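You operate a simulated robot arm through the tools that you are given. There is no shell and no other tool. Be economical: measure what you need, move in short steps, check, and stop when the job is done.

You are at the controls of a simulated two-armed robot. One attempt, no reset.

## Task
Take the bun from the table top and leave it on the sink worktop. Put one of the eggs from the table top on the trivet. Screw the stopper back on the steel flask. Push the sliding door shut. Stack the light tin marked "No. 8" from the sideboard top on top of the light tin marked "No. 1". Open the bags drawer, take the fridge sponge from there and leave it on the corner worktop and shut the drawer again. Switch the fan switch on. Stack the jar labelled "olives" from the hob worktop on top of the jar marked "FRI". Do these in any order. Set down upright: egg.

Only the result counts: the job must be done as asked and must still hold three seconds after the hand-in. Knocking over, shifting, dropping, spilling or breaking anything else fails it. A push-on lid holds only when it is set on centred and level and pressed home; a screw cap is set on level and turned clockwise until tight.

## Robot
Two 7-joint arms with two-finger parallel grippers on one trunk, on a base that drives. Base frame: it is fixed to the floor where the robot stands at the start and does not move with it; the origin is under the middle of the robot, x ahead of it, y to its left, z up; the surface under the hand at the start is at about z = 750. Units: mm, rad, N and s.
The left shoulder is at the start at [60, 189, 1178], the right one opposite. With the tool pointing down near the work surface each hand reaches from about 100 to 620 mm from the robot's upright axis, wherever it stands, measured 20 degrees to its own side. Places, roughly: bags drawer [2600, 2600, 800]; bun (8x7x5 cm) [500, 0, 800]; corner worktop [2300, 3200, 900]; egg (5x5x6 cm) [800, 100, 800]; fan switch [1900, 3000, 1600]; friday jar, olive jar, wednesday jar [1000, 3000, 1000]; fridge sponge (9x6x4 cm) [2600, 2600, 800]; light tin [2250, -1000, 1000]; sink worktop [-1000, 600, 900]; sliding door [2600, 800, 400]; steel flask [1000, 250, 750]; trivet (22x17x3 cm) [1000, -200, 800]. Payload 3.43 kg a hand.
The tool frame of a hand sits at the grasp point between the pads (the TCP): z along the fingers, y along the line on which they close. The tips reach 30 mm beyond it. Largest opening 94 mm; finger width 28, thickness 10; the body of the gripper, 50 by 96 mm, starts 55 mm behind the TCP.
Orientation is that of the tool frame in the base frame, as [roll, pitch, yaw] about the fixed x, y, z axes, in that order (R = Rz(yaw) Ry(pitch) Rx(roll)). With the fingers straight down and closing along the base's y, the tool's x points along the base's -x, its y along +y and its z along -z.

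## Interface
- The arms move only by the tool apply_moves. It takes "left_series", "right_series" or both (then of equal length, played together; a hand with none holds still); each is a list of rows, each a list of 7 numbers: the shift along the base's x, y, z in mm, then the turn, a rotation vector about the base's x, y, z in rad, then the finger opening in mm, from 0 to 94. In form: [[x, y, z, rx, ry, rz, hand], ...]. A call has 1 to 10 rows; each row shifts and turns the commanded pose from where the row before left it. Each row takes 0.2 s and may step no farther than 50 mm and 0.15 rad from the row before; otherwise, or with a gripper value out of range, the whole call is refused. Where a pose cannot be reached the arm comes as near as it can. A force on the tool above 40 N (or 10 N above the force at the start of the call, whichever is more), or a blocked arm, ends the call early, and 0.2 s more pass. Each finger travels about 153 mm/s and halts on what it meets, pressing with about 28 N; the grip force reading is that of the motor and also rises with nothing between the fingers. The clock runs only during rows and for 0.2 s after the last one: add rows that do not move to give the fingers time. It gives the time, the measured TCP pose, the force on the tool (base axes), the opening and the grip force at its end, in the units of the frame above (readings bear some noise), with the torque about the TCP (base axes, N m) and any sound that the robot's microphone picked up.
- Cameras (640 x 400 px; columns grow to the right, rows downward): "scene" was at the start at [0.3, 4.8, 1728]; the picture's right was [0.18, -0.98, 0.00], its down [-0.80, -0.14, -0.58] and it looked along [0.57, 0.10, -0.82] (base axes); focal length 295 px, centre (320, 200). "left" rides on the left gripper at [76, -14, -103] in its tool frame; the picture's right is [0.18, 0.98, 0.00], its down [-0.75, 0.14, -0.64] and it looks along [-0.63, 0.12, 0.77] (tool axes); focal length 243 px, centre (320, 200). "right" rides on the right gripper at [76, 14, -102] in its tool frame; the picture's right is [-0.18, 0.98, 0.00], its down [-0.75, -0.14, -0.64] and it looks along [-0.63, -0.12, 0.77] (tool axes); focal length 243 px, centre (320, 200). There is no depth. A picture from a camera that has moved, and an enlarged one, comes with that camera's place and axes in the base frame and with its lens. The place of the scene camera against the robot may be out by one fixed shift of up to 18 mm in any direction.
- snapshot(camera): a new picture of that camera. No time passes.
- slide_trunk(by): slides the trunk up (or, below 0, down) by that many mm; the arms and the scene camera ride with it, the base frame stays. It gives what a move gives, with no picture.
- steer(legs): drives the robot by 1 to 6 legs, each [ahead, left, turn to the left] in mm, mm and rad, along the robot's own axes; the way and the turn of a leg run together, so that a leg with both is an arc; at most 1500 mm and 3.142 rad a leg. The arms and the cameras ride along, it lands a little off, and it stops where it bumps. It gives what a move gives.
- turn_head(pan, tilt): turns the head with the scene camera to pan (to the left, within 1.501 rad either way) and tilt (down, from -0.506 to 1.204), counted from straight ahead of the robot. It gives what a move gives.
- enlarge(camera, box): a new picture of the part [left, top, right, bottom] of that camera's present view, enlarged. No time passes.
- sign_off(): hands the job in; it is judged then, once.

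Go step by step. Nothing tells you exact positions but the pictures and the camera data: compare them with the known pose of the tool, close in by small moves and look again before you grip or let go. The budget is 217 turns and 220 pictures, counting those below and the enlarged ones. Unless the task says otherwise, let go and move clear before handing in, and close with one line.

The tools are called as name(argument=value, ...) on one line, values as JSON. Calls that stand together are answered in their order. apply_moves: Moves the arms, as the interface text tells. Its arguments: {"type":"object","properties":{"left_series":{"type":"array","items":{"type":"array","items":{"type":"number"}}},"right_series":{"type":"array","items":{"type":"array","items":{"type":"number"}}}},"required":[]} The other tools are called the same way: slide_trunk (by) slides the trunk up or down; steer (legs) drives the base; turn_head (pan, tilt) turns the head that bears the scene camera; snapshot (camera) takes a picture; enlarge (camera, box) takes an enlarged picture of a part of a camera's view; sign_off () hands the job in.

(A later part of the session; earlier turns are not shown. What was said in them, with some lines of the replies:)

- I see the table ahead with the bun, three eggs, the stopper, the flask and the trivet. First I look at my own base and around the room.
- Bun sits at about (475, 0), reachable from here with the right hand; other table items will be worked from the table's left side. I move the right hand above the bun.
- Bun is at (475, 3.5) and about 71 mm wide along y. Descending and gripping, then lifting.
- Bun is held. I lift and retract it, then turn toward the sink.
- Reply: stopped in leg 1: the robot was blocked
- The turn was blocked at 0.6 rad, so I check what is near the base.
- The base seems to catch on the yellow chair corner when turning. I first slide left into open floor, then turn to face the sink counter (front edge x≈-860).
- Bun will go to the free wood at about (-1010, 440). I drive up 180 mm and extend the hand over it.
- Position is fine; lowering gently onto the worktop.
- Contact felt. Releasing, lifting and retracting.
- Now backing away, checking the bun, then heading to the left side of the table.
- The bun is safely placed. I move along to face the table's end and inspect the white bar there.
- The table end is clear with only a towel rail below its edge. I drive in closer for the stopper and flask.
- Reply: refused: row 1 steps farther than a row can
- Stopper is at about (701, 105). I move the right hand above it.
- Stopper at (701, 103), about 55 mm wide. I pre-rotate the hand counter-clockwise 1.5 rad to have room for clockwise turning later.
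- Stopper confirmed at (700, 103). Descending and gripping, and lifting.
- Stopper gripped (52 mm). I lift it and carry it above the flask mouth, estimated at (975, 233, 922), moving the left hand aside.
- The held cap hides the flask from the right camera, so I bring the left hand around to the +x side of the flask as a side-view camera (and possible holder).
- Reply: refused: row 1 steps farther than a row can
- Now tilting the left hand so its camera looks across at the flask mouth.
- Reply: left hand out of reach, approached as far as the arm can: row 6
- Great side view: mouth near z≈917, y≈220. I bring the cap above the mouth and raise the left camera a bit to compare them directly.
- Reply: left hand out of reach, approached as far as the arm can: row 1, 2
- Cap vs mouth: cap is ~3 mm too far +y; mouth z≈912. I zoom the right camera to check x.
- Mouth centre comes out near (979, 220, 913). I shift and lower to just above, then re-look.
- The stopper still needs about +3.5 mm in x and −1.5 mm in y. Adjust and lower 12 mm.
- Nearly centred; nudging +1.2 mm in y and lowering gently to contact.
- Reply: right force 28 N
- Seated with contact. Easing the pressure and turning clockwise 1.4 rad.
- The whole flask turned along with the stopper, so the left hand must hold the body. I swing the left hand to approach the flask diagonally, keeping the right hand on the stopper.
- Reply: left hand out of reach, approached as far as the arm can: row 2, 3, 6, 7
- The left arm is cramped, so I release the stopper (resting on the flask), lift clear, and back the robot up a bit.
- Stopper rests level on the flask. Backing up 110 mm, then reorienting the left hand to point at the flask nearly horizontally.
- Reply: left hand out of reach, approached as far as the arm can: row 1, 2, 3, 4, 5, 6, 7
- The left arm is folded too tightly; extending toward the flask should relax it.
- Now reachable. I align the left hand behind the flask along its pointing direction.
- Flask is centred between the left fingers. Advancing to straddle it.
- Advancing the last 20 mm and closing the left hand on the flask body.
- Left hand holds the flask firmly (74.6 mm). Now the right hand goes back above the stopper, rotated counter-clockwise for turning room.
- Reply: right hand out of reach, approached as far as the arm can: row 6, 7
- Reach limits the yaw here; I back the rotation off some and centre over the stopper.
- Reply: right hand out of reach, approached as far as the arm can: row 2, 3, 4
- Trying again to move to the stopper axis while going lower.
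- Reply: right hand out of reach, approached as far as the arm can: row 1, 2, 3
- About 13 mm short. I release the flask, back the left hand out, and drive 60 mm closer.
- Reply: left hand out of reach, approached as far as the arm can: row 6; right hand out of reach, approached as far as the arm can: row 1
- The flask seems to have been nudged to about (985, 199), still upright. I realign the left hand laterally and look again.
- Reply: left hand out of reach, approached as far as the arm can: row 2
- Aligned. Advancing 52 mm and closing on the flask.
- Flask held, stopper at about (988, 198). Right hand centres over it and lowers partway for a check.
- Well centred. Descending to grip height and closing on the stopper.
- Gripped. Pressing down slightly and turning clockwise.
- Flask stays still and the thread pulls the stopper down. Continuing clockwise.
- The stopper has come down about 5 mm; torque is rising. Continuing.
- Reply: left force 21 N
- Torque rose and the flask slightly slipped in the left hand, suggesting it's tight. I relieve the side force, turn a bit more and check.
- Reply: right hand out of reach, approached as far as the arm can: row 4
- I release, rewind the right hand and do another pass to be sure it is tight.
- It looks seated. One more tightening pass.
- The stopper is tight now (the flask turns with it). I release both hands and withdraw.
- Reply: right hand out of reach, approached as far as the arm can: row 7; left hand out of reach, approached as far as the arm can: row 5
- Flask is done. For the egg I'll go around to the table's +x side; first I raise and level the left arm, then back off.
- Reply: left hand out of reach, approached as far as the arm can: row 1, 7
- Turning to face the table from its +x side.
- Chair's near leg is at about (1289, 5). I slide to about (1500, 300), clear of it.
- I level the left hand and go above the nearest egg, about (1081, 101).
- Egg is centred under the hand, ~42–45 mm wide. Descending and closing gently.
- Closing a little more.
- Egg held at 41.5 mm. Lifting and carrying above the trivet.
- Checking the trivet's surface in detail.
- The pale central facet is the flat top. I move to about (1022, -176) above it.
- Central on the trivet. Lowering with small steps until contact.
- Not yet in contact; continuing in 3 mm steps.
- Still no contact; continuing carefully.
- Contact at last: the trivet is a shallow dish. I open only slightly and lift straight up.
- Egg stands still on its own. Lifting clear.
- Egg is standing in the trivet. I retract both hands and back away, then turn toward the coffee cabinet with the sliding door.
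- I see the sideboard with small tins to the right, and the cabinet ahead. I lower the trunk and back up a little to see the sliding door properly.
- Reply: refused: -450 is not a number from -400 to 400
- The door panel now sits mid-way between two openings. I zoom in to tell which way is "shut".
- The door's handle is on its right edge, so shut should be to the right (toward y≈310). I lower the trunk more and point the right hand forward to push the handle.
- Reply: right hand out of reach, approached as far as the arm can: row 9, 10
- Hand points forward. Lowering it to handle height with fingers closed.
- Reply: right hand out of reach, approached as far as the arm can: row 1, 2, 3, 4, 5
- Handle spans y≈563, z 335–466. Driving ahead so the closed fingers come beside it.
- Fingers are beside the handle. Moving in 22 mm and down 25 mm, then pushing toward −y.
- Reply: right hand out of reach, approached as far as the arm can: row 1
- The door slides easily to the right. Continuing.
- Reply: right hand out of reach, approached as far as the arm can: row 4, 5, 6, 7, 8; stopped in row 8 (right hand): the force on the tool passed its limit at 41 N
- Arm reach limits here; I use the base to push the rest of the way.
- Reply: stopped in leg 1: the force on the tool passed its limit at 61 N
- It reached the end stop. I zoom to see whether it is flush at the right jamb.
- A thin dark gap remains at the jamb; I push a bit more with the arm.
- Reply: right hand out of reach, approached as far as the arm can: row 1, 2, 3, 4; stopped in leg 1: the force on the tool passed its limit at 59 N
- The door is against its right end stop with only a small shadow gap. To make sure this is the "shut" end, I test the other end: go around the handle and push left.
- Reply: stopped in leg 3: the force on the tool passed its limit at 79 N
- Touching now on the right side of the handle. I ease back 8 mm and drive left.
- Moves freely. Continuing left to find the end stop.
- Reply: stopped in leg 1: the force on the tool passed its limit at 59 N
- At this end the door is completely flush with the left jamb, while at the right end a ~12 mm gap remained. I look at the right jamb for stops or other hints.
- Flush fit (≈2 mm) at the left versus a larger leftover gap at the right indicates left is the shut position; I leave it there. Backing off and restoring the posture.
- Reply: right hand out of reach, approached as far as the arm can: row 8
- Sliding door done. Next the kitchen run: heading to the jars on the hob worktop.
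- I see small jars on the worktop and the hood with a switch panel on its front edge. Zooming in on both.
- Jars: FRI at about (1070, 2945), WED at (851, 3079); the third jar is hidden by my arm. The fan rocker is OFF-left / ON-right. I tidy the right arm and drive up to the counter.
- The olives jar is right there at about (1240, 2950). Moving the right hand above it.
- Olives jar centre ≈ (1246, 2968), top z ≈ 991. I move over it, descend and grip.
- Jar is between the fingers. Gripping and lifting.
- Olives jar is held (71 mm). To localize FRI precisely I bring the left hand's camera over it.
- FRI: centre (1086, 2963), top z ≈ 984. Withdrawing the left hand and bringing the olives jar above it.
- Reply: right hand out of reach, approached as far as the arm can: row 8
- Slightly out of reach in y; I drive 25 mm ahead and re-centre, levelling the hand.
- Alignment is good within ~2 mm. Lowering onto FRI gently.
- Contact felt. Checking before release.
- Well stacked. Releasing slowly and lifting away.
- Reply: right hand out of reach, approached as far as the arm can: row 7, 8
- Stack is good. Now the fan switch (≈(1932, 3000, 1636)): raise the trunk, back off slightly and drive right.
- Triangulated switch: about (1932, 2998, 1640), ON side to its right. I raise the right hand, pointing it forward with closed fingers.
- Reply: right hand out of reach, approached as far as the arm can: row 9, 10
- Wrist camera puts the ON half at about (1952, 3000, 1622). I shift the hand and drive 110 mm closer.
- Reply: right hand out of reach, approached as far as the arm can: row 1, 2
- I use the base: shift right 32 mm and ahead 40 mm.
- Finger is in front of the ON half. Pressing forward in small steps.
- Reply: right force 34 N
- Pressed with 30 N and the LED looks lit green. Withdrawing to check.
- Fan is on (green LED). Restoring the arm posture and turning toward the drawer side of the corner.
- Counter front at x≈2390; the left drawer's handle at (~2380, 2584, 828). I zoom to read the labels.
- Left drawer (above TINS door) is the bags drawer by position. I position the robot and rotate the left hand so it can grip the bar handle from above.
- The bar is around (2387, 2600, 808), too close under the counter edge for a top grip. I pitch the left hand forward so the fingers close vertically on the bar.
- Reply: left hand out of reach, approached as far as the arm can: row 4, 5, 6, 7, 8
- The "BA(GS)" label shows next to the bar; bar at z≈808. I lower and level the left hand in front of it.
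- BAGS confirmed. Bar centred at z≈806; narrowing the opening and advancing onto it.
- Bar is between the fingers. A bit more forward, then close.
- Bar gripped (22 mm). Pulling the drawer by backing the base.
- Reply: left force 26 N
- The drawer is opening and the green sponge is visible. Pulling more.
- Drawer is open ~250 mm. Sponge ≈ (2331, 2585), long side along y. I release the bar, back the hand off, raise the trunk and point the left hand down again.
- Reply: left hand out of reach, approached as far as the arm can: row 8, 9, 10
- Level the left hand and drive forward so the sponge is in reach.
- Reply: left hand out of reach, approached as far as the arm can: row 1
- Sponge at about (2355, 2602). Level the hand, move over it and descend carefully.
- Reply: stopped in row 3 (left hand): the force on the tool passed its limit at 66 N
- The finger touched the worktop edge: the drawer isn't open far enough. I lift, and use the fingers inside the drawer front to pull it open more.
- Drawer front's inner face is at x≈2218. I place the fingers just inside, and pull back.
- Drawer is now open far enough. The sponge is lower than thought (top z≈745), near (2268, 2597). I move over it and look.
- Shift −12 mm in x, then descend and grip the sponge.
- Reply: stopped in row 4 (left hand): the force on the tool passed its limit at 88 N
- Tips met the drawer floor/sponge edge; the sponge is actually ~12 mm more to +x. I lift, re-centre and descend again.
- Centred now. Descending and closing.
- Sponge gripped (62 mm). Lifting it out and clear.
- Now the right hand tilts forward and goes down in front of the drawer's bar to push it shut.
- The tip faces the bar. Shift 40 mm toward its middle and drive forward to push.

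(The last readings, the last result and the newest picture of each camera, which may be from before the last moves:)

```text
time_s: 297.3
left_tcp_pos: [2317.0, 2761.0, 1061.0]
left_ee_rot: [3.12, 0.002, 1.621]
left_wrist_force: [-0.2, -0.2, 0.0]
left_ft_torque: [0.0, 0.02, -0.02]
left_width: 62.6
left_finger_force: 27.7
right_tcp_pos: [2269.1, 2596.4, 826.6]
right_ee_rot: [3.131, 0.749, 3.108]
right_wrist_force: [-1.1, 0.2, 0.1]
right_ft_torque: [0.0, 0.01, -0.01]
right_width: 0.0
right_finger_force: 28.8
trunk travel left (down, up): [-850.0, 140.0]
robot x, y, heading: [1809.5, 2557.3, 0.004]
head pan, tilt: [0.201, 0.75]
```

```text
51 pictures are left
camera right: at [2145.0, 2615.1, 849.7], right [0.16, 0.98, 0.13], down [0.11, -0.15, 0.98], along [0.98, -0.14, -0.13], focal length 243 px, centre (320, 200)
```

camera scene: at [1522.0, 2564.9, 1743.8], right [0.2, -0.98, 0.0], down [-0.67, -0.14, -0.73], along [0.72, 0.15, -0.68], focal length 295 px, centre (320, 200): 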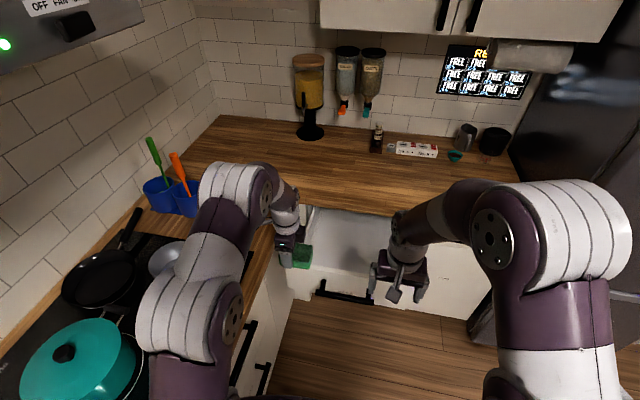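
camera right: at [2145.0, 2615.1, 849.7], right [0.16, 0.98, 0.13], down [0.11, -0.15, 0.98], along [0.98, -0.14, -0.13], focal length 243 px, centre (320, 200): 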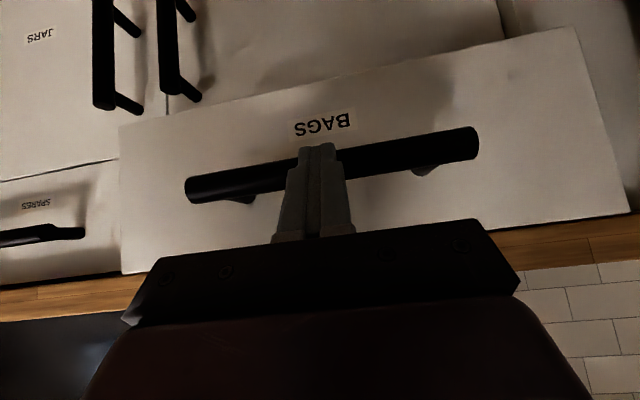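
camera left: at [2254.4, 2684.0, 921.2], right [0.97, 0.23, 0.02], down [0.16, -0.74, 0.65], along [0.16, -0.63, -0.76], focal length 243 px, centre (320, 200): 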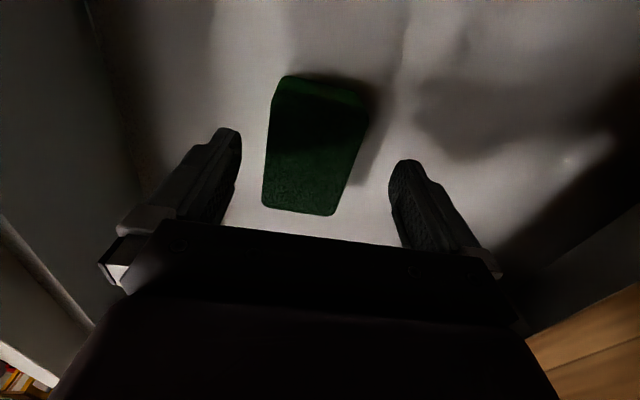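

steer(legs=[[110, 0, 0]])

snapshot(camera="right")

```text
time_s: 298.4
left_tcp_pos: [2402.7, 2757.8, 1059.7]
left_ee_rot: [3.121, 0.006, 1.614]
left_wrist_force: [0.6, 0.1, -0.1]
left_ft_torque: [0.02, 0.02, 0.02]
left_width: 62.6
left_finger_force: 28.2
right_tcp_pos: [2351.7, 2596.2, 827.7]
right_ee_rot: [3.132, 0.749, 3.103]
right_wrist_force: [-7.0, -3.3, 9.8]
right_ft_torque: [-0.02, -0.19, -0.05]
right_width: 0.0
right_finger_force: 28.3
trunk travel left (down, up): [-850.0, 140.0]
robot x, y, heading: [1893.7, 2557.7, -0.003]
head pan, tilt: [0.201, 0.75]
stopped in leg 1: the force on the tool passed its limit at 264 N (the readings are from after the stop); the commanded pose is now the measured one
```

```text
50 pictures are left
camera right: at [2227.4, 2615.1, 850.6], right [0.17, 0.98, 0.13], down [0.11, -0.15, 0.98], along [0.98, -0.15, -0.13], focal length 243 px, centre (320, 200)
```

right: 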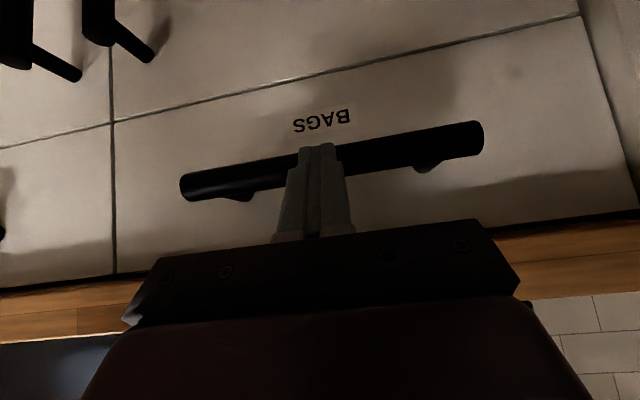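

Drawer is flush shut. Now withdrawing the right hand while the left carries the sponge over the corner worktop.

apply_moves(left_series=[[-2, 26, 0, 0, 0, 0, 40], [-2, 26, 0, 0, 0, 0, 40], [-2, 26, 0, 0, 0, 0, 40], [-2, 26, 0, 0, 0, 0, 40], [-2, 26, 0, 0, 0, 0, 40], [-2, 26, 0, 0, 0, 0, 40], [-2, 26, 0, 0, 0, 0, 40], [-2, 26, 0, 0, 0, 0, 40], [-2, 26, 0, 0, 0, 0, 40], [-2, 26, 0, 0, 0, 0, 40]], right_series=[[-30, 0, 0, 0, 0, 0, 0], [-30, 0, 20, 0, 0.15, 0, 0], [-10, -15, 35, 0, 0.15, 0, 30], [0, -15, 35, 0, 0.15, 0, 60], [0, -15, 35, 0, 0.15, 0, 90], [0, -15, 35, 0, 0.15, 0, 90], [0, -15, 35, 0, 0, 0, 90], [0, -15, 35, 0, 0, 0, 90], [0, -15, 35, 0, 0, 0, 90], [0, 0, 0, 0, 0, 0, 90]])

snapshot(camera="left")

snapshot(camera="scene")

```text
time_s: 300.6
left_tcp_pos: [2386.4, 3020.8, 1056.1]
left_ee_rot: [3.122, 0.004, 1.613]
left_wrist_force: [0.5, 0.6, 0.3]
left_ft_torque: [0.0, 0.01, -0.01]
left_width: 62.8
left_finger_force: 28.3
right_tcp_pos: [2284.9, 2492.9, 1094.3]
right_ee_rot: [-3.124, -0.002, 3.112]
right_wrist_force: [0.2, 0.4, 0.6]
right_ft_torque: [0.0, 0.05, 0.0]
right_width: 89.7
right_finger_force: 0.1
trunk travel left (down, up): [-850.0, 140.0]
robot x, y, heading: [1893.1, 2556.8, -0.002]
head pan, tilt: [0.201, 0.75]
```

```text
49 pictures are left
camera left: at [2366.4, 3097.9, 1158.0], right [0.97, 0.23, 0.02], down [0.16, -0.74, 0.65], along [0.16, -0.63, -0.76], focal length 243 px, centre (320, 200)
```

left: 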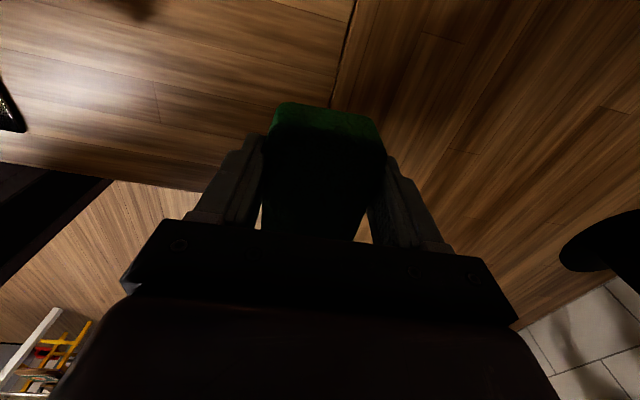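

```text
48 pictures are left
camera scene: at [1905.1, 2567.3, 1743.8], right [0.2, -0.98, 0.0], down [-0.67, -0.13, -0.73], along [0.72, 0.14, -0.68], focal length 295 px, centre (320, 200)
```

scene: 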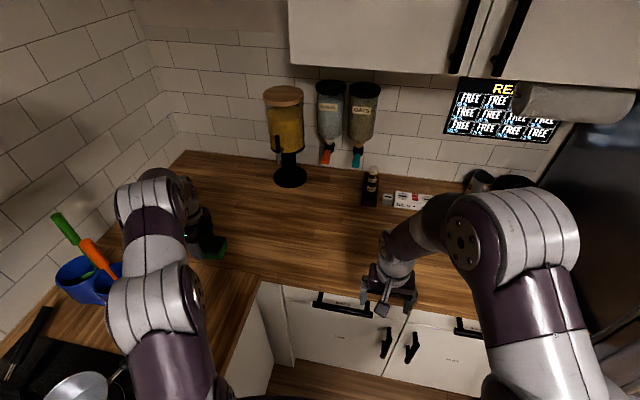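

There's a seam at x≈2400; the corner worktop place given is (2300, 3200), so I move the sponge left/back to about (2310, 3120).

apply_moves(left_series=[[-19, 24, 0, 0, 0, 0, 40], [-19, 24, 0, 0, 0, 0, 40], [-19, 24, -20, 0, 0, 0, 40], [-19, 24, -20, 0, 0, 0, 40], [0, 0, -20, 0, 0, 0, 40], [0, 0, 0, 0, 0, 0, 40]])

snapshot(camera="left")

```text
time_s: 302.0
left_tcp_pos: [2311.6, 3114.0, 998.9]
left_ee_rot: [3.121, 0.004, 1.614]
left_wrist_force: [1.0, -0.1, -0.4]
left_ft_torque: [0.0, -0.01, 0.01]
left_width: 63.0
left_finger_force: 28.0
right_tcp_pos: [2284.8, 2490.6, 1093.6]
right_ee_rot: [-3.125, -0.002, 3.113]
right_wrist_force: [0.4, -0.3, -0.9]
right_ft_torque: [0.02, 0.02, 0.04]
right_width: 89.8
right_finger_force: 0.1
trunk travel left (down, up): [-850.0, 140.0]
robot x, y, heading: [1894.3, 2559.1, -0.009]
head pan, tilt: [0.201, 0.75]
```

```text
47 pictures are left
camera left: at [2290.1, 3190.2, 1101.2], right [0.97, 0.23, 0.02], down [0.16, -0.75, 0.65], along [0.16, -0.63, -0.76], focal length 243 px, centre (320, 200)
```

left: 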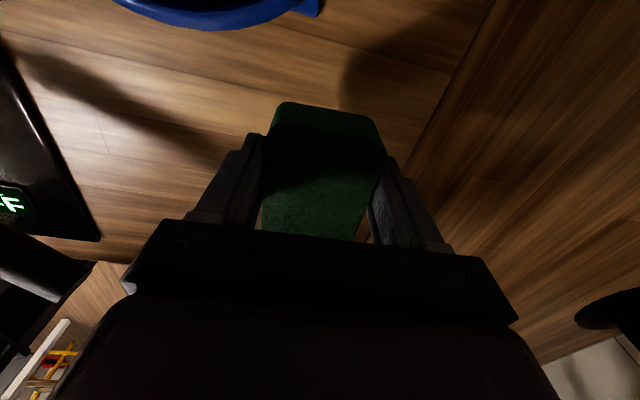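

The utensil holder is close; I shift 40 mm toward me and lower.

apply_moves(left_series=[[3, -22, 0, 0, 0, 0, 40], [3, -22, -10, 0, 0, 0, 40], [0, 0, -20, 0, 0, 0, 40], [0, 0, -8, 0, 0, 0, 40], [0, 0, -5, 0, 0, 0, 40], [0, 0, -4, 0, 0, 0, 40], [0, 0, -3, 0, 0, 0, 40], [0, 0, 0, 0, 0, 0, 40]])

```text
time_s: 303.8
left_tcp_pos: [2314.4, 3070.2, 950.9]
left_ee_rot: [3.122, -0.001, 1.616]
left_wrist_force: [1.0, 1.5, 13.4]
left_ft_torque: [-0.29, 0.33, -0.03]
left_width: 63.2
left_finger_force: 28.0
right_tcp_pos: [2285.4, 2490.1, 1094.4]
right_ee_rot: [-3.125, -0.002, 3.113]
right_wrist_force: [0.3, -0.3, -0.4]
right_ft_torque: [-0.03, -0.01, -0.02]
right_width: 90.1
right_finger_force: 0.1
trunk travel left (down, up): [-850.0, 140.0]
robot x, y, heading: [1893.2, 2556.1, -0.003]
head pan, tilt: [0.201, 0.75]
```

Contact. Releasing and lifting.

apply_moves(left_series=[[0, 0, 0, 0, 0, 0, 70], [0, 0, 0, 0, 0, 0, 90], [0, 0, 0, 0, 0, 0, 90], [0, 0, 30, 0, 0, 0, 90], [0, 0, 45, 0, 0, 0, 90], [0, 0, 45, 0, 0, 0, 90], [0, -45, 20, 0, 0, 0, 90], [0, -45, 0, 0, 0, 0, 90], [0, -45, 0, 0, 0, 0, 90], [-20, -45, 0, 0, 0, 0, 90]])

enlarge(camera="scene", box=[20, 150, 340, 350])

```text
time_s: 306.0
left_tcp_pos: [2293.1, 2885.7, 1091.2]
left_ee_rot: [3.121, 0.002, 1.614]
left_wrist_force: [-0.4, -0.5, 0.4]
left_ft_torque: [0.03, 0.01, 0.05]
left_width: 90.0
left_finger_force: 0.1
right_tcp_pos: [2284.3, 2489.8, 1094.3]
right_ee_rot: [-3.128, 0.0, 3.112]
right_wrist_force: [-1.1, 0.3, 0.3]
right_ft_torque: [0.08, -0.03, 0.02]
right_width: 90.1
right_finger_force: 0.1
trunk travel left (down, up): [-850.0, 140.0]
robot x, y, heading: [1893.0, 2557.2, 0.001]
head pan, tilt: [0.201, 0.75]
```

```text
2.00 times, centred on (180, 250) of scene
camera zoom: at [1902.8, 2562.4, 1743.9], right [0.2, -0.98, 0.0], down [-0.67, -0.13, -0.73], along [0.72, 0.14, -0.68], focal length 589 px, centre (600, 100)
```

zoom: 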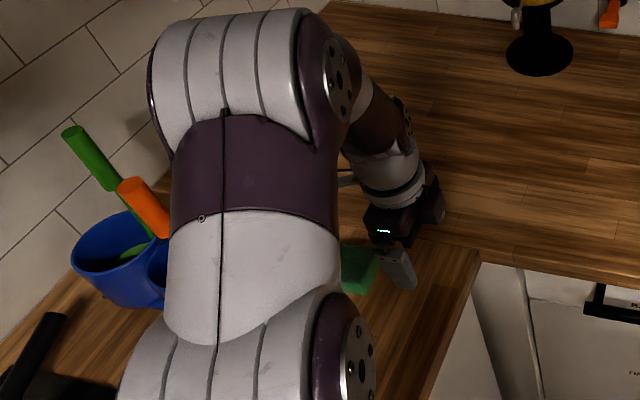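

Sponge placed. Restoring the left hand's yaw and heading for the sideboard.

apply_moves(left_series=[[-8, -10, 5, 0, 0, 0.15, 90], [-8, -10, 5, 0, 0, 0.15, 90], [-8, -10, 0, 0, 0, 0.15, 90], [-8, -10, 0, 0, 0, 0.15, 90], [-8, -10, 0, 0, 0, 0.15, 90], [-8, -10, 0, 0, 0, 0.15, 90], [-8, -10, 0, 0, 0, 0.15, 90], [-8, -10, 0, 0, 0, 0.15, 90], [-8, -10, 0, 0, 0, 0.15, 90], [0, 0, 0, 0, 0, 0.15, 90]])

steer(legs=[[-250, 0, 0], [0, -350, 0], [0, 0, -1.57], [1400, 60, 0], [700, 60, 0]])

turn_head(pan=0.4, tilt=0.6)

snapshot(camera="scene")

```text
time_s: 308.2
left_tcp_pos: [2222.1, 2800.8, 1099.2]
left_ee_rot: [3.122, 0.003, 3.119]
left_wrist_force: [0.1, -0.3, -0.6]
left_ft_torque: [0.01, 0.0, 0.01]
left_width: 89.8
left_finger_force: 0.2
right_tcp_pos: [2285.9, 2491.5, 1094.1]
right_ee_rot: [-3.125, -0.003, 3.114]
right_wrist_force: [-0.4, 1.0, 0.6]
right_ft_torque: [-0.02, -0.01, 0.0]
right_width: 90.3
right_finger_force: 0.1
trunk travel left (down, up): [-850.0, 140.0]
robot x, y, heading: [1892.0, 2558.6, -0.006]
head pan, tilt: [0.201, 0.75]
```

```text
time_s: 325.7
left_tcp_pos: [1999.8, -219.6, 1100.3]
left_ee_rot: [3.122, 0.004, 1.54]
left_wrist_force: [-0.8, -1.0, 0.0]
left_ft_torque: [-0.01, 0.03, 0.02]
left_width: 90.1
left_finger_force: 0.0
right_tcp_pos: [1691.9, -281.2, 1093.8]
right_ee_rot: [-3.125, -0.002, 1.54]
right_wrist_force: [0.5, 0.0, 0.0]
right_ft_torque: [-0.05, 0.03, -0.03]
right_width: 90.3
right_finger_force: 0.0
trunk travel left (down, up): [-850.0, 140.0]
robot x, y, heading: [1754.8, 107.5, -1.578]
head pan, tilt: [0.201, 0.75]
```

```text
time_s: 326.5
left_tcp_pos: [2000.4, -219.8, 1100.0]
left_ee_rot: [3.122, 0.004, 1.541]
left_wrist_force: [0.6, -0.5, 1.1]
left_ft_torque: [0.03, -0.04, 0.01]
left_width: 90.1
left_finger_force: 0.1
right_tcp_pos: [1690.2, -283.0, 1093.8]
right_ee_rot: [-3.127, -0.002, 1.541]
right_wrist_force: [0.0, -0.6, -0.2]
right_ft_torque: [0.0, 0.01, 0.01]
right_width: 89.8
right_finger_force: 0.0
trunk travel left (down, up): [-850.0, 140.0]
robot x, y, heading: [1758.3, 109.2, -1.577]
head pan, tilt: [0.4, 0.6]
```

```text
45 pictures are left
camera scene: at [1780.7, 78.1, 1756.6], right [-0.92, -0.38, 0.0], down [-0.22, 0.52, -0.82], along [0.32, -0.76, -0.57], focal length 295 px, centre (320, 200)
```

scene: 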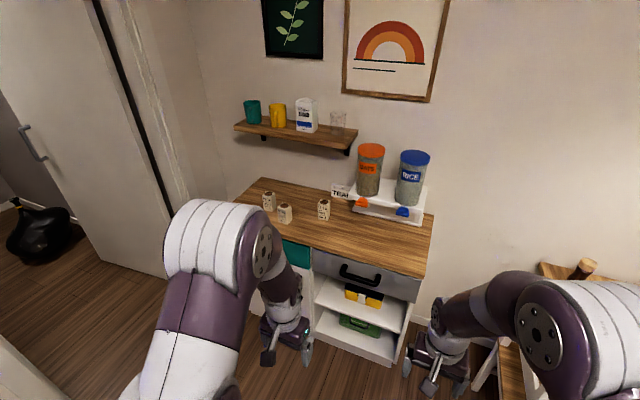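

I see three small tins on the sideboard. Zooming to read the labels.

enlarge(camera="scene", box=[240, 175, 360, 250])

```text
5.33 times, centred on (300, 212) of scene
camera zoom: at [1780.7, 78.1, 1756.6], right [-0.92, -0.38, 0.0], down [-0.22, 0.52, -0.82], along [0.32, -0.76, -0.57], focal length 1571 px, centre (427, 133)
```

zoom: 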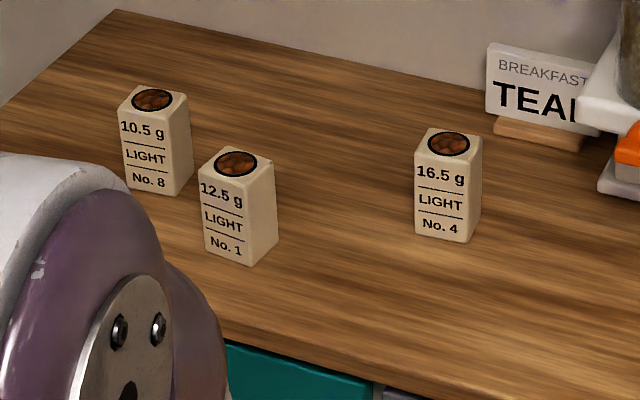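

No. 8 (rear-left) goes onto No. 1. Driving up to the sideboard.

steer(legs=[[0, 480, 0], [440, 0, 0]])

turn_head(pan=0.05, tilt=0.85)

snapshot(camera="scene")

snapshot(camera="left")

```text
time_s: 331.7
left_tcp_pos: [2486.2, -670.6, 1100.3]
left_ee_rot: [3.121, 0.002, 1.541]
left_wrist_force: [-0.2, 1.0, -0.5]
left_ft_torque: [-0.03, -0.02, 0.0]
left_width: 89.9
left_finger_force: 0.0
right_tcp_pos: [2175.1, -734.1, 1094.9]
right_ee_rot: [-3.127, -0.001, 1.54]
right_wrist_force: [-0.8, -0.1, 0.8]
right_ft_torque: [-0.01, 0.01, -0.02]
right_width: 90.2
right_finger_force: 0.2
trunk travel left (down, up): [-850.0, 140.0]
robot x, y, heading: [2244.2, -343.7, -1.577]
head pan, tilt: [0.4, 0.6]
```

```text
time_s: 332.5
left_tcp_pos: [2485.3, -671.7, 1099.3]
left_ee_rot: [3.12, 0.004, 1.542]
left_wrist_force: [0.2, 0.4, 0.2]
left_ft_torque: [0.01, -0.05, 0.0]
left_width: 89.9
left_finger_force: 0.1
right_tcp_pos: [2175.4, -735.2, 1094.6]
right_ee_rot: [-3.124, -0.001, 1.539]
right_wrist_force: [-0.5, -1.0, -0.4]
right_ft_torque: [-0.01, 0.0, -0.03]
right_width: 90.2
right_finger_force: 0.0
trunk travel left (down, up): [-850.0, 140.0]
robot x, y, heading: [2243.4, -341.5, -1.578]
head pan, tilt: [0.051, 0.85]
```

```text
43 pictures are left
camera scene: at [2235.9, -370.2, 1735.8], right [-1.0, -0.05, 0.0], down [-0.03, 0.75, -0.66], along [0.03, -0.66, -0.75], focal length 295 px, centre (320, 200)
```

scene: 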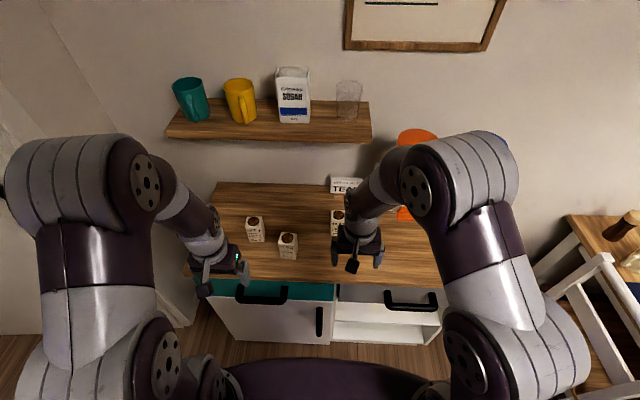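

```text
42 pictures are left
camera left: at [2470.9, -594.1, 1201.4], right [0.99, 0.15, 0.02], down [0.11, -0.76, 0.65], along [0.11, -0.64, -0.76], focal length 243 px, centre (320, 200)
```

left: 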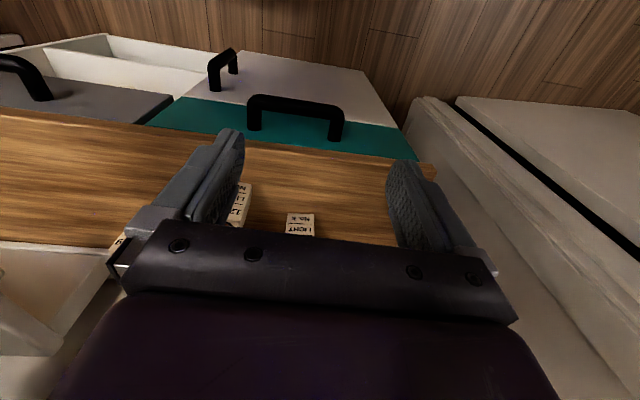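

Moving the left hand over No. 8 for a close look.

apply_moves(left_series=[[0, -43, 0, -0.018, 0, 0, 94], [0, -43, 0, 0, 0, 0, 94], [0, -43, 0, 0, 0, 0, 94], [0, -43, 0, 0, 0, 0, 94], [0, -35, -10, 0, 0, 0, 94], [0, 0, 0, 0, 0, 0, 94]])

snapshot(camera="left")

```text
time_s: 333.9
left_tcp_pos: [2487.4, -875.5, 1093.6]
left_ee_rot: [3.122, 0.022, 1.54]
left_wrist_force: [0.6, 0.2, 0.2]
left_ft_torque: [-0.05, 0.0, -0.02]
left_width: 93.8
left_finger_force: 0.0
right_tcp_pos: [2176.7, -732.9, 1095.8]
right_ee_rot: [-3.127, 0.001, 1.538]
right_wrist_force: [0.4, -1.0, 0.6]
right_ft_torque: [-0.02, 0.0, 0.0]
right_width: 90.1
right_finger_force: 0.1
trunk travel left (down, up): [-850.0, 140.0]
robot x, y, heading: [2241.1, -344.4, -1.579]
head pan, tilt: [0.051, 0.85]
```

```text
41 pictures are left
camera left: at [2472.1, -796.1, 1193.3], right [0.99, 0.15, 0.01], down [0.11, -0.74, 0.66], along [0.11, -0.65, -0.75], focal length 243 px, centre (320, 200)
```

left: 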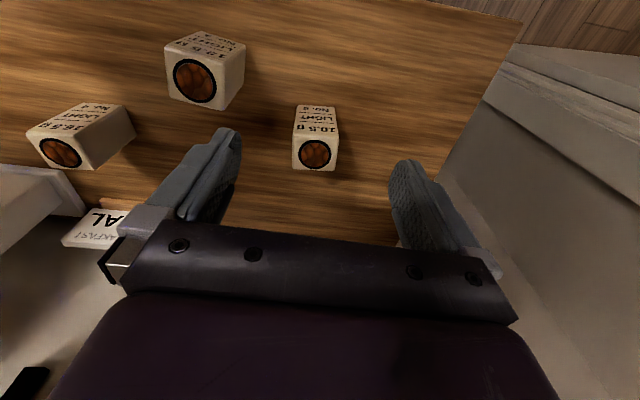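

Tin 8 ≈ (2489, −928), ~49 mm wide, top z≈967; tin 1 ≈ (2376, −872). I level the hand, move over tin 8 and descend.

apply_moves(left_series=[[1, -26, -20, 0.0226, 0.019, 0, 94], [1, -26, -20, 0, 0, 0, 94], [0, 0, -35, 0, 0, 0, 94], [0, 0, -35, 0, 0, 0, 94], [0, 0, 0, 0, 0, 0, 94]])

snapshot(camera="left")

```text
time_s: 335.1
left_tcp_pos: [2488.4, -926.2, 981.2]
left_ee_rot: [-3.142, 0.0, 1.541]
left_wrist_force: [0.1, 0.4, 1.7]
left_ft_torque: [-0.02, -0.02, 0.02]
left_width: 93.9
left_finger_force: 0.1
right_tcp_pos: [2175.1, -732.9, 1094.1]
right_ee_rot: [-3.126, 0.0, 1.539]
right_wrist_force: [0.0, -0.1, 0.1]
right_ft_torque: [-0.03, -0.03, 0.03]
right_width: 90.0
right_finger_force: 0.0
trunk travel left (down, up): [-850.0, 140.0]
robot x, y, heading: [2246.4, -343.9, -1.579]
head pan, tilt: [0.051, 0.85]
```

```text
40 pictures are left
camera left: at [2475.7, -849.3, 1083.3], right [0.99, 0.15, 0.0], down [0.12, -0.76, 0.64], along [0.1, -0.63, -0.77], focal length 243 px, centre (320, 200)
```

left: 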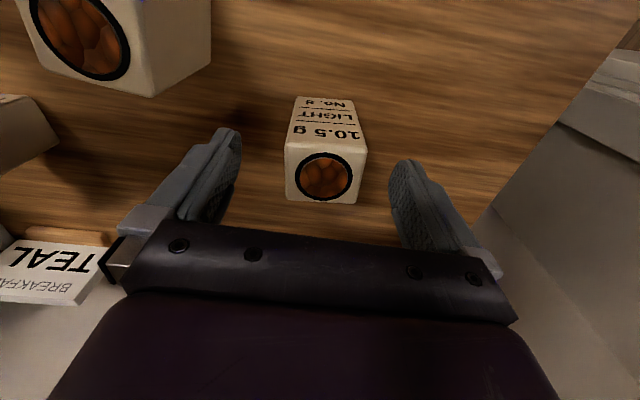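

Aligned. Small x nudge, descend 30 mm, grip and lift.

apply_moves(left_series=[[3, 0, -15, 0, 0, 0, 94], [0, 0, -15, 0, 0, 0, 94], [0, 0, 0, 0, 0, 0, 70], [0, 0, 0, 0, 0, 0, 50], [0, 0, 0, 0, 0, 0, 38], [0, 0, 0, 0, 0, 0, 38], [0, 0, 40, 0, 0, 0, 38], [0, 0, 45, 0, 0, 0, 38], [0, 0, 30, 0, 0, 0, 38], [0, 0, 0, 0, 0, 0, 38]])

snapshot(camera="left")

```text
time_s: 337.3
left_tcp_pos: [2490.1, -931.6, 1067.4]
left_ee_rot: [3.141, -0.002, 1.54]
left_wrist_force: [-0.1, -0.2, -0.4]
left_ft_torque: [0.03, -0.01, 0.02]
left_width: 56.2
left_finger_force: 28.1
right_tcp_pos: [2175.4, -735.4, 1093.7]
right_ee_rot: [-3.126, -0.001, 1.539]
right_wrist_force: [0.0, 0.3, -0.3]
right_ft_torque: [0.04, -0.03, -0.01]
right_width: 89.8
right_finger_force: 0.0
trunk travel left (down, up): [-850.0, 140.0]
robot x, y, heading: [2239.5, -340.9, -1.58]
head pan, tilt: [0.051, 0.85]
```

```text
39 pictures are left
camera left: at [2478.0, -854.9, 1169.3], right [0.99, 0.15, 0.0], down [0.12, -0.76, 0.64], along [0.1, -0.63, -0.77], focal length 243 px, centre (320, 200)
```

left: 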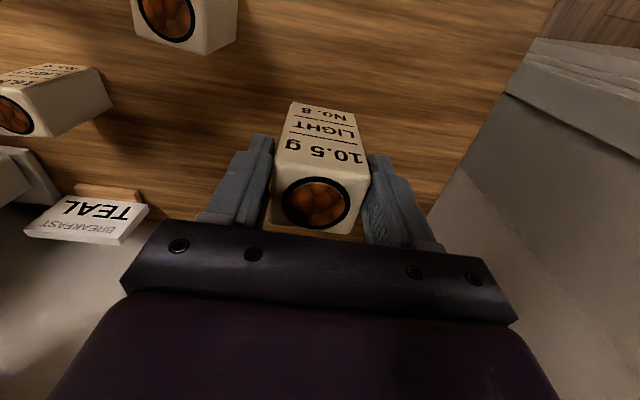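

Held (56 mm; the grip is on the near part of the tin). Recomputed: sideboard z≈860, tin 1 ≈ (2364, −882), top ≈ 938. Moving above it.

apply_moves(left_series=[[-42, 22, 5, 0, 0, 0, 38], [-42, 22, 0, 0, 0, 0, 38], [-42, 22, 0, 0, 0, 0, 38], [0, 0, 0, 0, 0, 0, 38]])

enlarge(camera="scene", box=[220, 180, 380, 280])

snapshot(camera="left")

snapshot(camera="right")

```text
time_s: 338.3
left_tcp_pos: [2363.1, -867.6, 1073.4]
left_ee_rot: [-3.14, -0.001, 1.541]
left_wrist_force: [-0.7, 0.9, -1.5]
left_ft_torque: [-0.03, -0.03, -0.01]
left_width: 56.0
left_finger_force: 27.6
right_tcp_pos: [2177.8, -734.7, 1094.1]
right_ee_rot: [-3.125, 0.0, 1.539]
right_wrist_force: [0.4, 0.6, 0.3]
right_ft_torque: [0.04, 0.01, -0.05]
right_width: 89.7
right_finger_force: 0.0
trunk travel left (down, up): [-850.0, 140.0]
robot x, y, heading: [2245.2, -341.7, -1.573]
head pan, tilt: [0.051, 0.85]
```

```text
4.00 times, centred on (300, 230) of scene
camera zoom: at [2236.3, -370.2, 1735.8], right [-1.0, -0.04, 0.0], down [-0.03, 0.75, -0.66], along [0.03, -0.66, -0.75], focal length 1178 px, centre (400, 80)
```

zoom: 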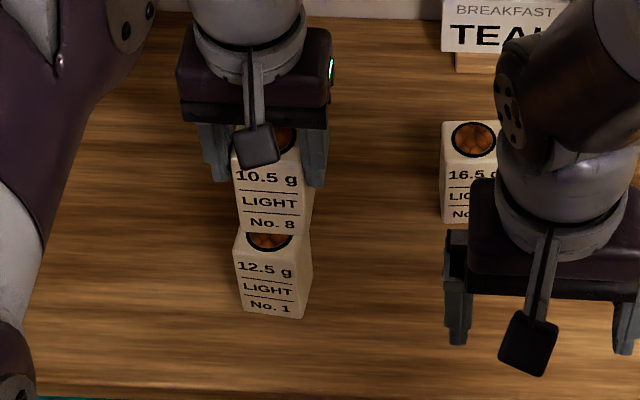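

```text
37 pictures are left
camera left: at [2350.7, -790.8, 1175.2], right [0.99, 0.15, 0.0], down [0.12, -0.76, 0.64], along [0.1, -0.63, -0.77], focal length 243 px, centre (320, 200)
```

left: 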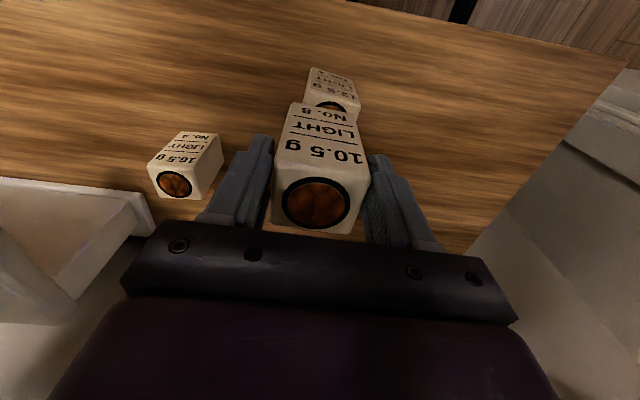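

```text
36 pictures are left
camera right: at [2195.9, -658.1, 1195.6], right [0.98, -0.21, -0.02], down [-0.15, -0.75, 0.64], along [-0.15, -0.63, -0.77], focal length 243 px, centre (320, 200)
```

right: 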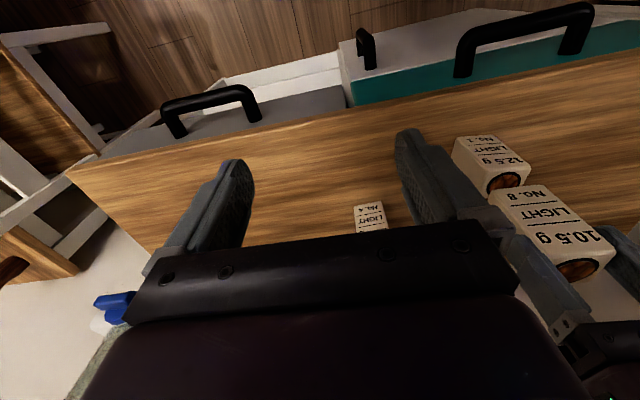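

Tin 1 centre refines to about (2374, −884). Shift +9 mm in x and lower a bit, then compare again.

apply_moves(left_series=[[9, 2, 0, 0, 0, 0, 38], [0, 0, -20, 0, 0, 0, 38], [0, 0, 0, 0, 0, 0, 38]])

enlarge(camera="scene", box=[260, 205, 320, 267])

enlarge(camera="left", box=[240, 40, 400, 140])

enlarge(camera="right", box=[420, 110, 640, 290])

```text
time_s: 339.1
left_tcp_pos: [2372.0, -863.1, 1051.3]
left_ee_rot: [3.14, 0.0, 1.542]
left_wrist_force: [0.0, 0.9, -1.2]
left_ft_torque: [0.02, 0.01, -0.01]
left_width: 55.8
left_finger_force: 27.8
right_tcp_pos: [2175.8, -734.3, 1093.2]
right_ee_rot: [-3.127, -0.002, 1.54]
right_wrist_force: [0.2, 0.1, 0.6]
right_ft_torque: [-0.01, -0.04, -0.03]
right_width: 90.0
right_finger_force: 0.1
trunk travel left (down, up): [-850.0, 140.0]
robot x, y, heading: [2244.0, -345.7, -1.58]
head pan, tilt: [0.051, 0.85]
```

```text
6.45 times, centred on (290, 236) of scene
camera zoom: at [2235.6, -369.9, 1735.8], right [-1.0, -0.04, 0.0], down [-0.03, 0.75, -0.66], along [0.03, -0.66, -0.75], focal length 1901 px, centre (514, -32)
```

zoom: 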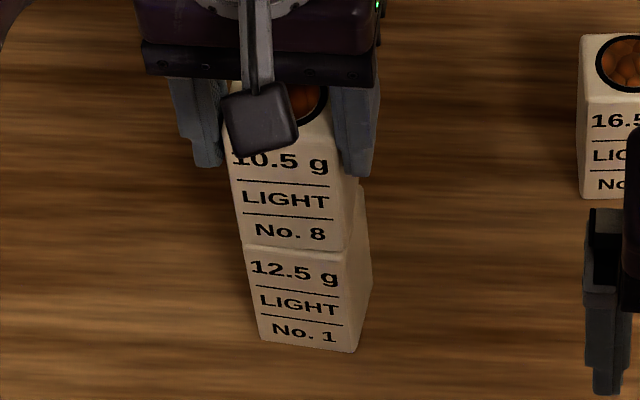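

```text
4.00 times, centred on (320, 90) of left
camera zoom: at [2359.8, -786.5, 1153.4], right [0.99, 0.15, 0.0], down [0.12, -0.76, 0.64], along [0.1, -0.63, -0.77], focal length 970 px, centre (320, 640)
```

zoom: 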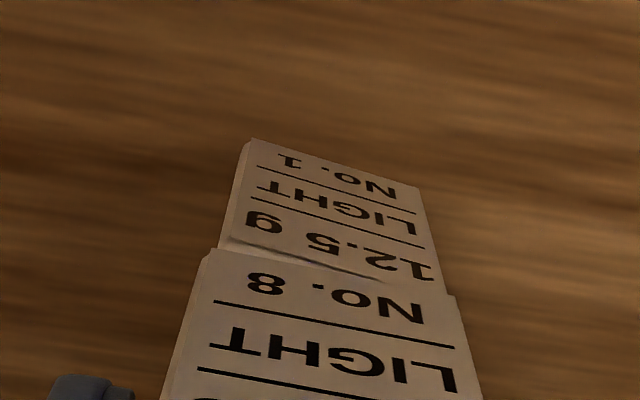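

```text
2.22 times, centred on (530, 200) of right
camera zoom: at [2195.4, -657.9, 1195.6], right [0.98, -0.21, -0.02], down [-0.15, -0.75, 0.64], along [-0.15, -0.63, -0.77], focal length 539 px, centre (-147, 200)
```

zoom: 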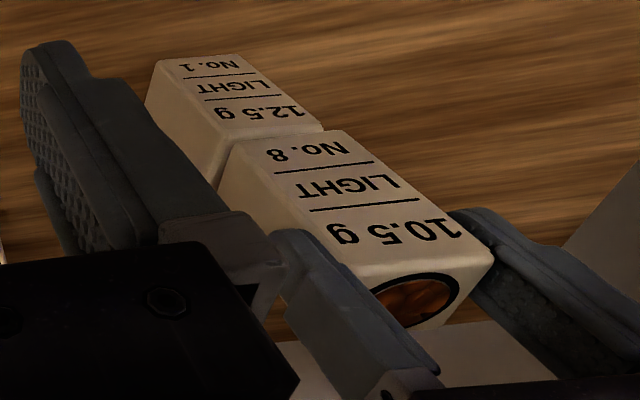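

The two tins line up within ~2 mm. Lowering in small steps to contact.

apply_moves(left_series=[[1, -1, -3, 0, 0, 0, 38], [0, 0, -3, 0, 0, 0, 38], [0, 0, 0, 0, 0, 0, 38]])

```text
time_s: 339.9
left_tcp_pos: [2374.9, -864.4, 1045.2]
left_ee_rot: [-3.141, 0.0, 1.542]
left_wrist_force: [0.3, 0.0, -1.7]
left_ft_torque: [0.03, 0.02, -0.03]
left_width: 55.9
left_finger_force: 28.5
right_tcp_pos: [2175.8, -733.4, 1094.0]
right_ee_rot: [-3.126, -0.002, 1.54]
right_wrist_force: [0.1, 0.1, 0.0]
right_ft_torque: [0.01, 0.01, -0.01]
right_width: 89.9
right_finger_force: 0.2
trunk travel left (down, up): [-850.0, 140.0]
robot x, y, heading: [2238.3, -342.4, -1.575]
head pan, tilt: [0.051, 0.85]
```

apply_moves(left_series=[[0, 0, -3, 0, 0, 0, 38], [0, 0, -3, 0, 0, 0, 38], [0, 0, 0, 0, 0, 0, 38]])

apply_moves(left_series=[[0, 0, -2, 0, 0, 0, 38], [0, 0, -2, 0, 0, 0, 38], [0, 0, 0, 0, 0, 0, 38]])

enlarge(camera="left", box=[240, 40, 400, 140])

```text
time_s: 340.7
left_tcp_pos: [2374.7, -864.3, 1039.0]
left_ee_rot: [-3.141, 0.004, 1.542]
left_wrist_force: [1.1, -1.5, 18.6]
left_ft_torque: [-0.3, 0.0, 0.03]
left_width: 56.0
left_finger_force: 27.7
right_tcp_pos: [2175.3, -732.7, 1094.4]
right_ee_rot: [-3.125, -0.001, 1.54]
right_wrist_force: [0.4, -0.2, -0.8]
right_ft_torque: [-0.03, -0.03, -0.02]
right_width: 89.7
right_finger_force: 0.0
trunk travel left (down, up): [-850.0, 140.0]
robot x, y, heading: [2243.4, -343.1, -1.574]
head pan, tilt: [0.051, 0.85]
```

```text
time_s: 341.5
left_tcp_pos: [2375.2, -862.4, 1033.6]
left_ee_rot: [-3.141, 0.002, 1.541]
left_wrist_force: [0.6, -1.6, 19.3]
left_ft_torque: [0.04, 0.04, -0.02]
left_width: 56.0
left_finger_force: 27.9
right_tcp_pos: [2175.9, -732.7, 1095.0]
right_ee_rot: [-3.125, 0.001, 1.54]
right_wrist_force: [0.1, -0.3, -0.8]
right_ft_torque: [0.02, 0.0, -0.01]
right_width: 90.1
right_finger_force: 0.1
trunk travel left (down, up): [-850.0, 140.0]
robot x, y, heading: [2244.6, -341.5, -1.572]
head pan, tilt: [0.051, 0.85]
```

```text
4.00 times, centred on (320, 90) of left
camera zoom: at [2361.7, -785.1, 1136.3], right [0.99, 0.15, 0.0], down [0.12, -0.76, 0.64], along [0.1, -0.64, -0.77], focal length 970 px, centre (320, 640)
```

zoom: 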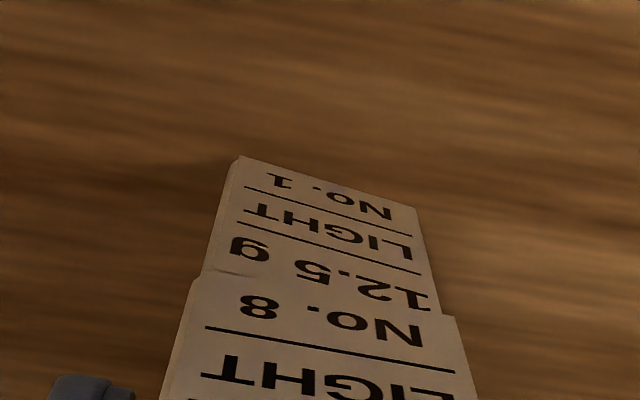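

Contact is firm and the stack is aligned. Releasing slowly and lifting.

apply_moves(left_series=[[0, 0, 0, 0, 0, 0, 58], [0, 0, 0, 0, 0, 0, 64], [0, 0, 0, 0, 0, 0, 74], [0, 0, 0, 0, 0, 0, 88], [0, 0, 15, 0, 0, 0, 94], [0, 0, 30, 0, 0, 0, 94], [0, 0, 45, 0, 0, 0, 94], [0, 20, 30, 0, 0, 0, 94], [20, 40, 0, 0, 0, 0, 94], [20, 40, 0, 0, 0, 0, 94]])

enlarge(camera="scene", box=[220, 180, 380, 280])

snapshot(camera="right")

```text
time_s: 343.7
left_tcp_pos: [2415.6, -760.6, 1150.1]
left_ee_rot: [-3.14, 0.001, 1.539]
left_wrist_force: [0.4, 0.2, -0.7]
left_ft_torque: [-0.01, 0.0, -0.02]
left_width: 94.2
left_finger_force: 0.0
right_tcp_pos: [2176.3, -731.7, 1094.7]
right_ee_rot: [-3.123, -0.002, 1.539]
right_wrist_force: [1.0, -0.9, 0.5]
right_ft_torque: [-0.02, -0.02, -0.01]
right_width: 89.9
right_finger_force: 0.0
trunk travel left (down, up): [-850.0, 140.0]
robot x, y, heading: [2245.5, -343.0, -1.579]
head pan, tilt: [0.051, 0.85]
```

```text
4.00 times, centred on (300, 230) of scene
camera zoom: at [2236.6, -367.6, 1735.8], right [-1.0, -0.04, 0.0], down [-0.03, 0.75, -0.66], along [0.03, -0.66, -0.75], focal length 1178 px, centre (400, 80)
```

zoom: 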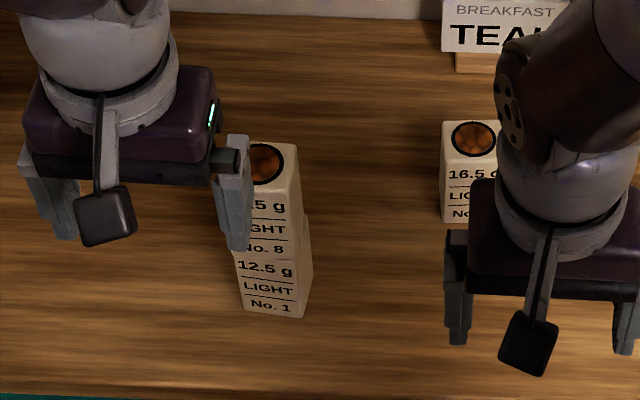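

```text
30 pictures are left
camera right: at [2196.1, -656.3, 1196.1], right [0.98, -0.21, -0.02], down [-0.15, -0.75, 0.64], along [-0.15, -0.63, -0.76], focal length 243 px, centre (320, 200)
```

right: 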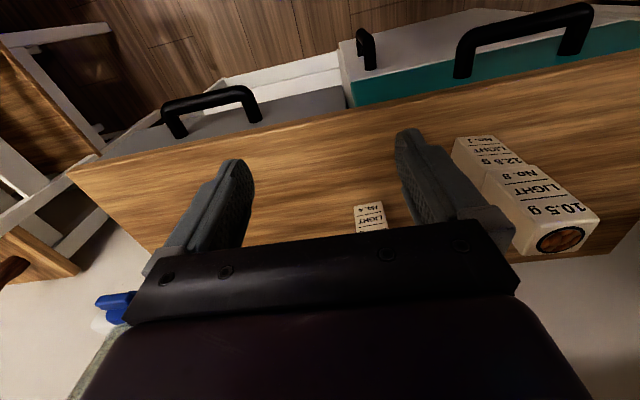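

The stack stands. I back off and take a final look at the egg, flask and trivet from here.

steer(legs=[[-250, 0, 0]])

turn_head(pan=-1.45, tilt=0.55)

snapshot(camera="scene")

```text
time_s: 345.5
left_tcp_pos: [2416.4, -515.7, 1149.1]
left_ee_rot: [-3.141, -0.003, 1.54]
left_wrist_force: [0.0, 0.7, -0.2]
left_ft_torque: [0.0, -0.01, 0.0]
left_width: 93.9
left_finger_force: 0.1
right_tcp_pos: [2176.6, -485.7, 1092.8]
right_ee_rot: [-3.125, -0.003, 1.537]
right_wrist_force: [-0.2, -0.8, -0.5]
right_ft_torque: [-0.02, 0.04, 0.02]
right_width: 89.9
right_finger_force: 0.1
trunk travel left (down, up): [-850.0, 140.0]
robot x, y, heading: [2243.9, -93.3, -1.579]
head pan, tilt: [0.051, 0.85]
```

```text
time_s: 347.1
left_tcp_pos: [2416.6, -515.2, 1149.4]
left_ee_rot: [3.141, -0.001, 1.54]
left_wrist_force: [0.4, 0.7, -0.5]
left_ft_torque: [-0.04, 0.01, -0.01]
left_width: 93.8
left_finger_force: 0.1
right_tcp_pos: [2177.0, -484.9, 1093.9]
right_ee_rot: [-3.125, -0.002, 1.539]
right_wrist_force: [-0.3, -0.4, 0.1]
right_ft_torque: [0.0, 0.02, -0.01]
right_width: 90.0
right_finger_force: 0.0
trunk travel left (down, up): [-850.0, 140.0]
robot x, y, heading: [2249.7, -92.1, -1.577]
head pan, tilt: [-1.45, 0.55]
```

```text
29 pictures are left
camera scene: at [2144.8, -53.1, 1761.2], right [-0.11, 0.99, 0.0], down [0.52, 0.06, -0.85], along [-0.85, -0.1, -0.52], focal length 295 px, centre (320, 200)
```

scene: 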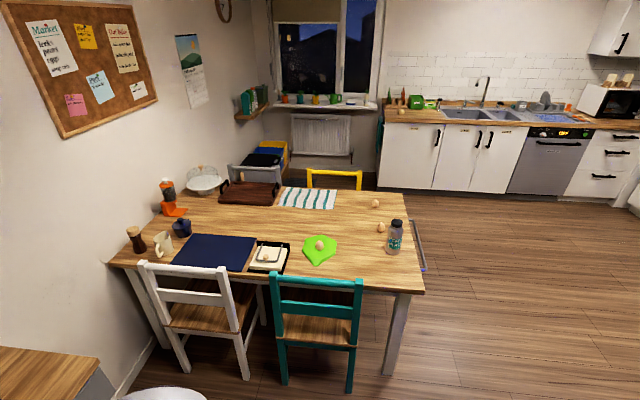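

enlarge(camera="scene", box=[290, 190, 420, 271])

turn_head(pan=1.45, tilt=0.4)

snapshot(camera="scene")

```text
4.92 times, centred on (355, 230) of scene
camera zoom: at [2144.8, -53.1, 1761.2], right [-0.11, 0.99, 0.0], down [0.52, 0.06, -0.85], along [-0.85, -0.1, -0.52], focal length 1450 px, centre (148, 50)
```

zoom: 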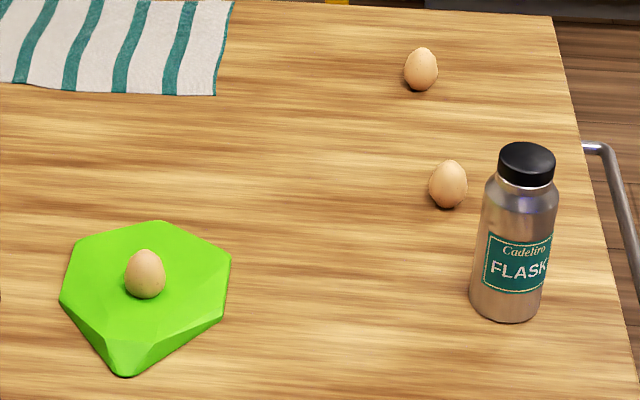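

```text
time_s: 349.6
left_tcp_pos: [2416.3, -515.0, 1149.3]
left_ee_rot: [-3.141, 0.001, 1.54]
left_wrist_force: [-0.3, -0.1, -0.1]
left_ft_torque: [-0.02, -0.01, 0.01]
left_width: 94.0
left_finger_force: 0.1
right_tcp_pos: [2177.6, -485.5, 1094.1]
right_ee_rot: [-3.125, -0.001, 1.539]
right_wrist_force: [-0.6, -0.8, -0.2]
right_ft_torque: [0.0, -0.02, -0.01]
right_width: 90.0
right_finger_force: 0.2
trunk travel left (down, up): [-850.0, 140.0]
robot x, y, heading: [2248.2, -93.3, -1.575]
head pan, tilt: [1.45, 0.4]
```

```text
27 pictures are left
camera scene: at [2325.9, -54.4, 1774.9], right [-0.13, -0.99, 0.0], down [-0.39, 0.05, -0.92], along [0.91, -0.12, -0.39], focal length 295 px, centre (320, 200)
```

scene: 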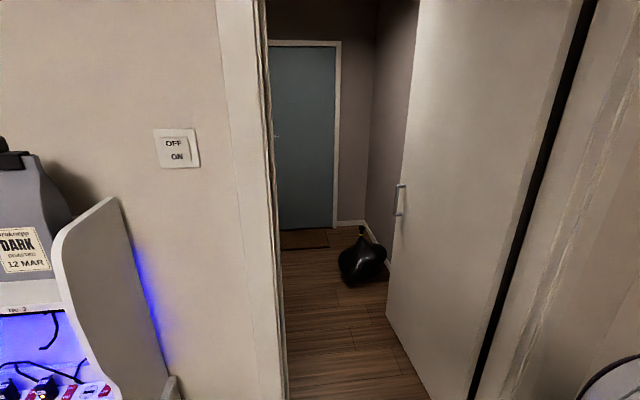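

I checked everything except the drawer and sponge again at the end. The egg is upright on the trivet, the flask is capped, the bun is on the sink worktop, and both stacks stand. The hands are clear, so I'm handing in.

sign_off()

```text
The job is handed in.
```

I did all eight parts and handed in. The sliding door is the one I'm unsure of: it can slide to either side, and I left it against the left jamb, where it closed flush, because a small gap stayed on the right. The handle is on the right edge, though, so right could be the intended side.
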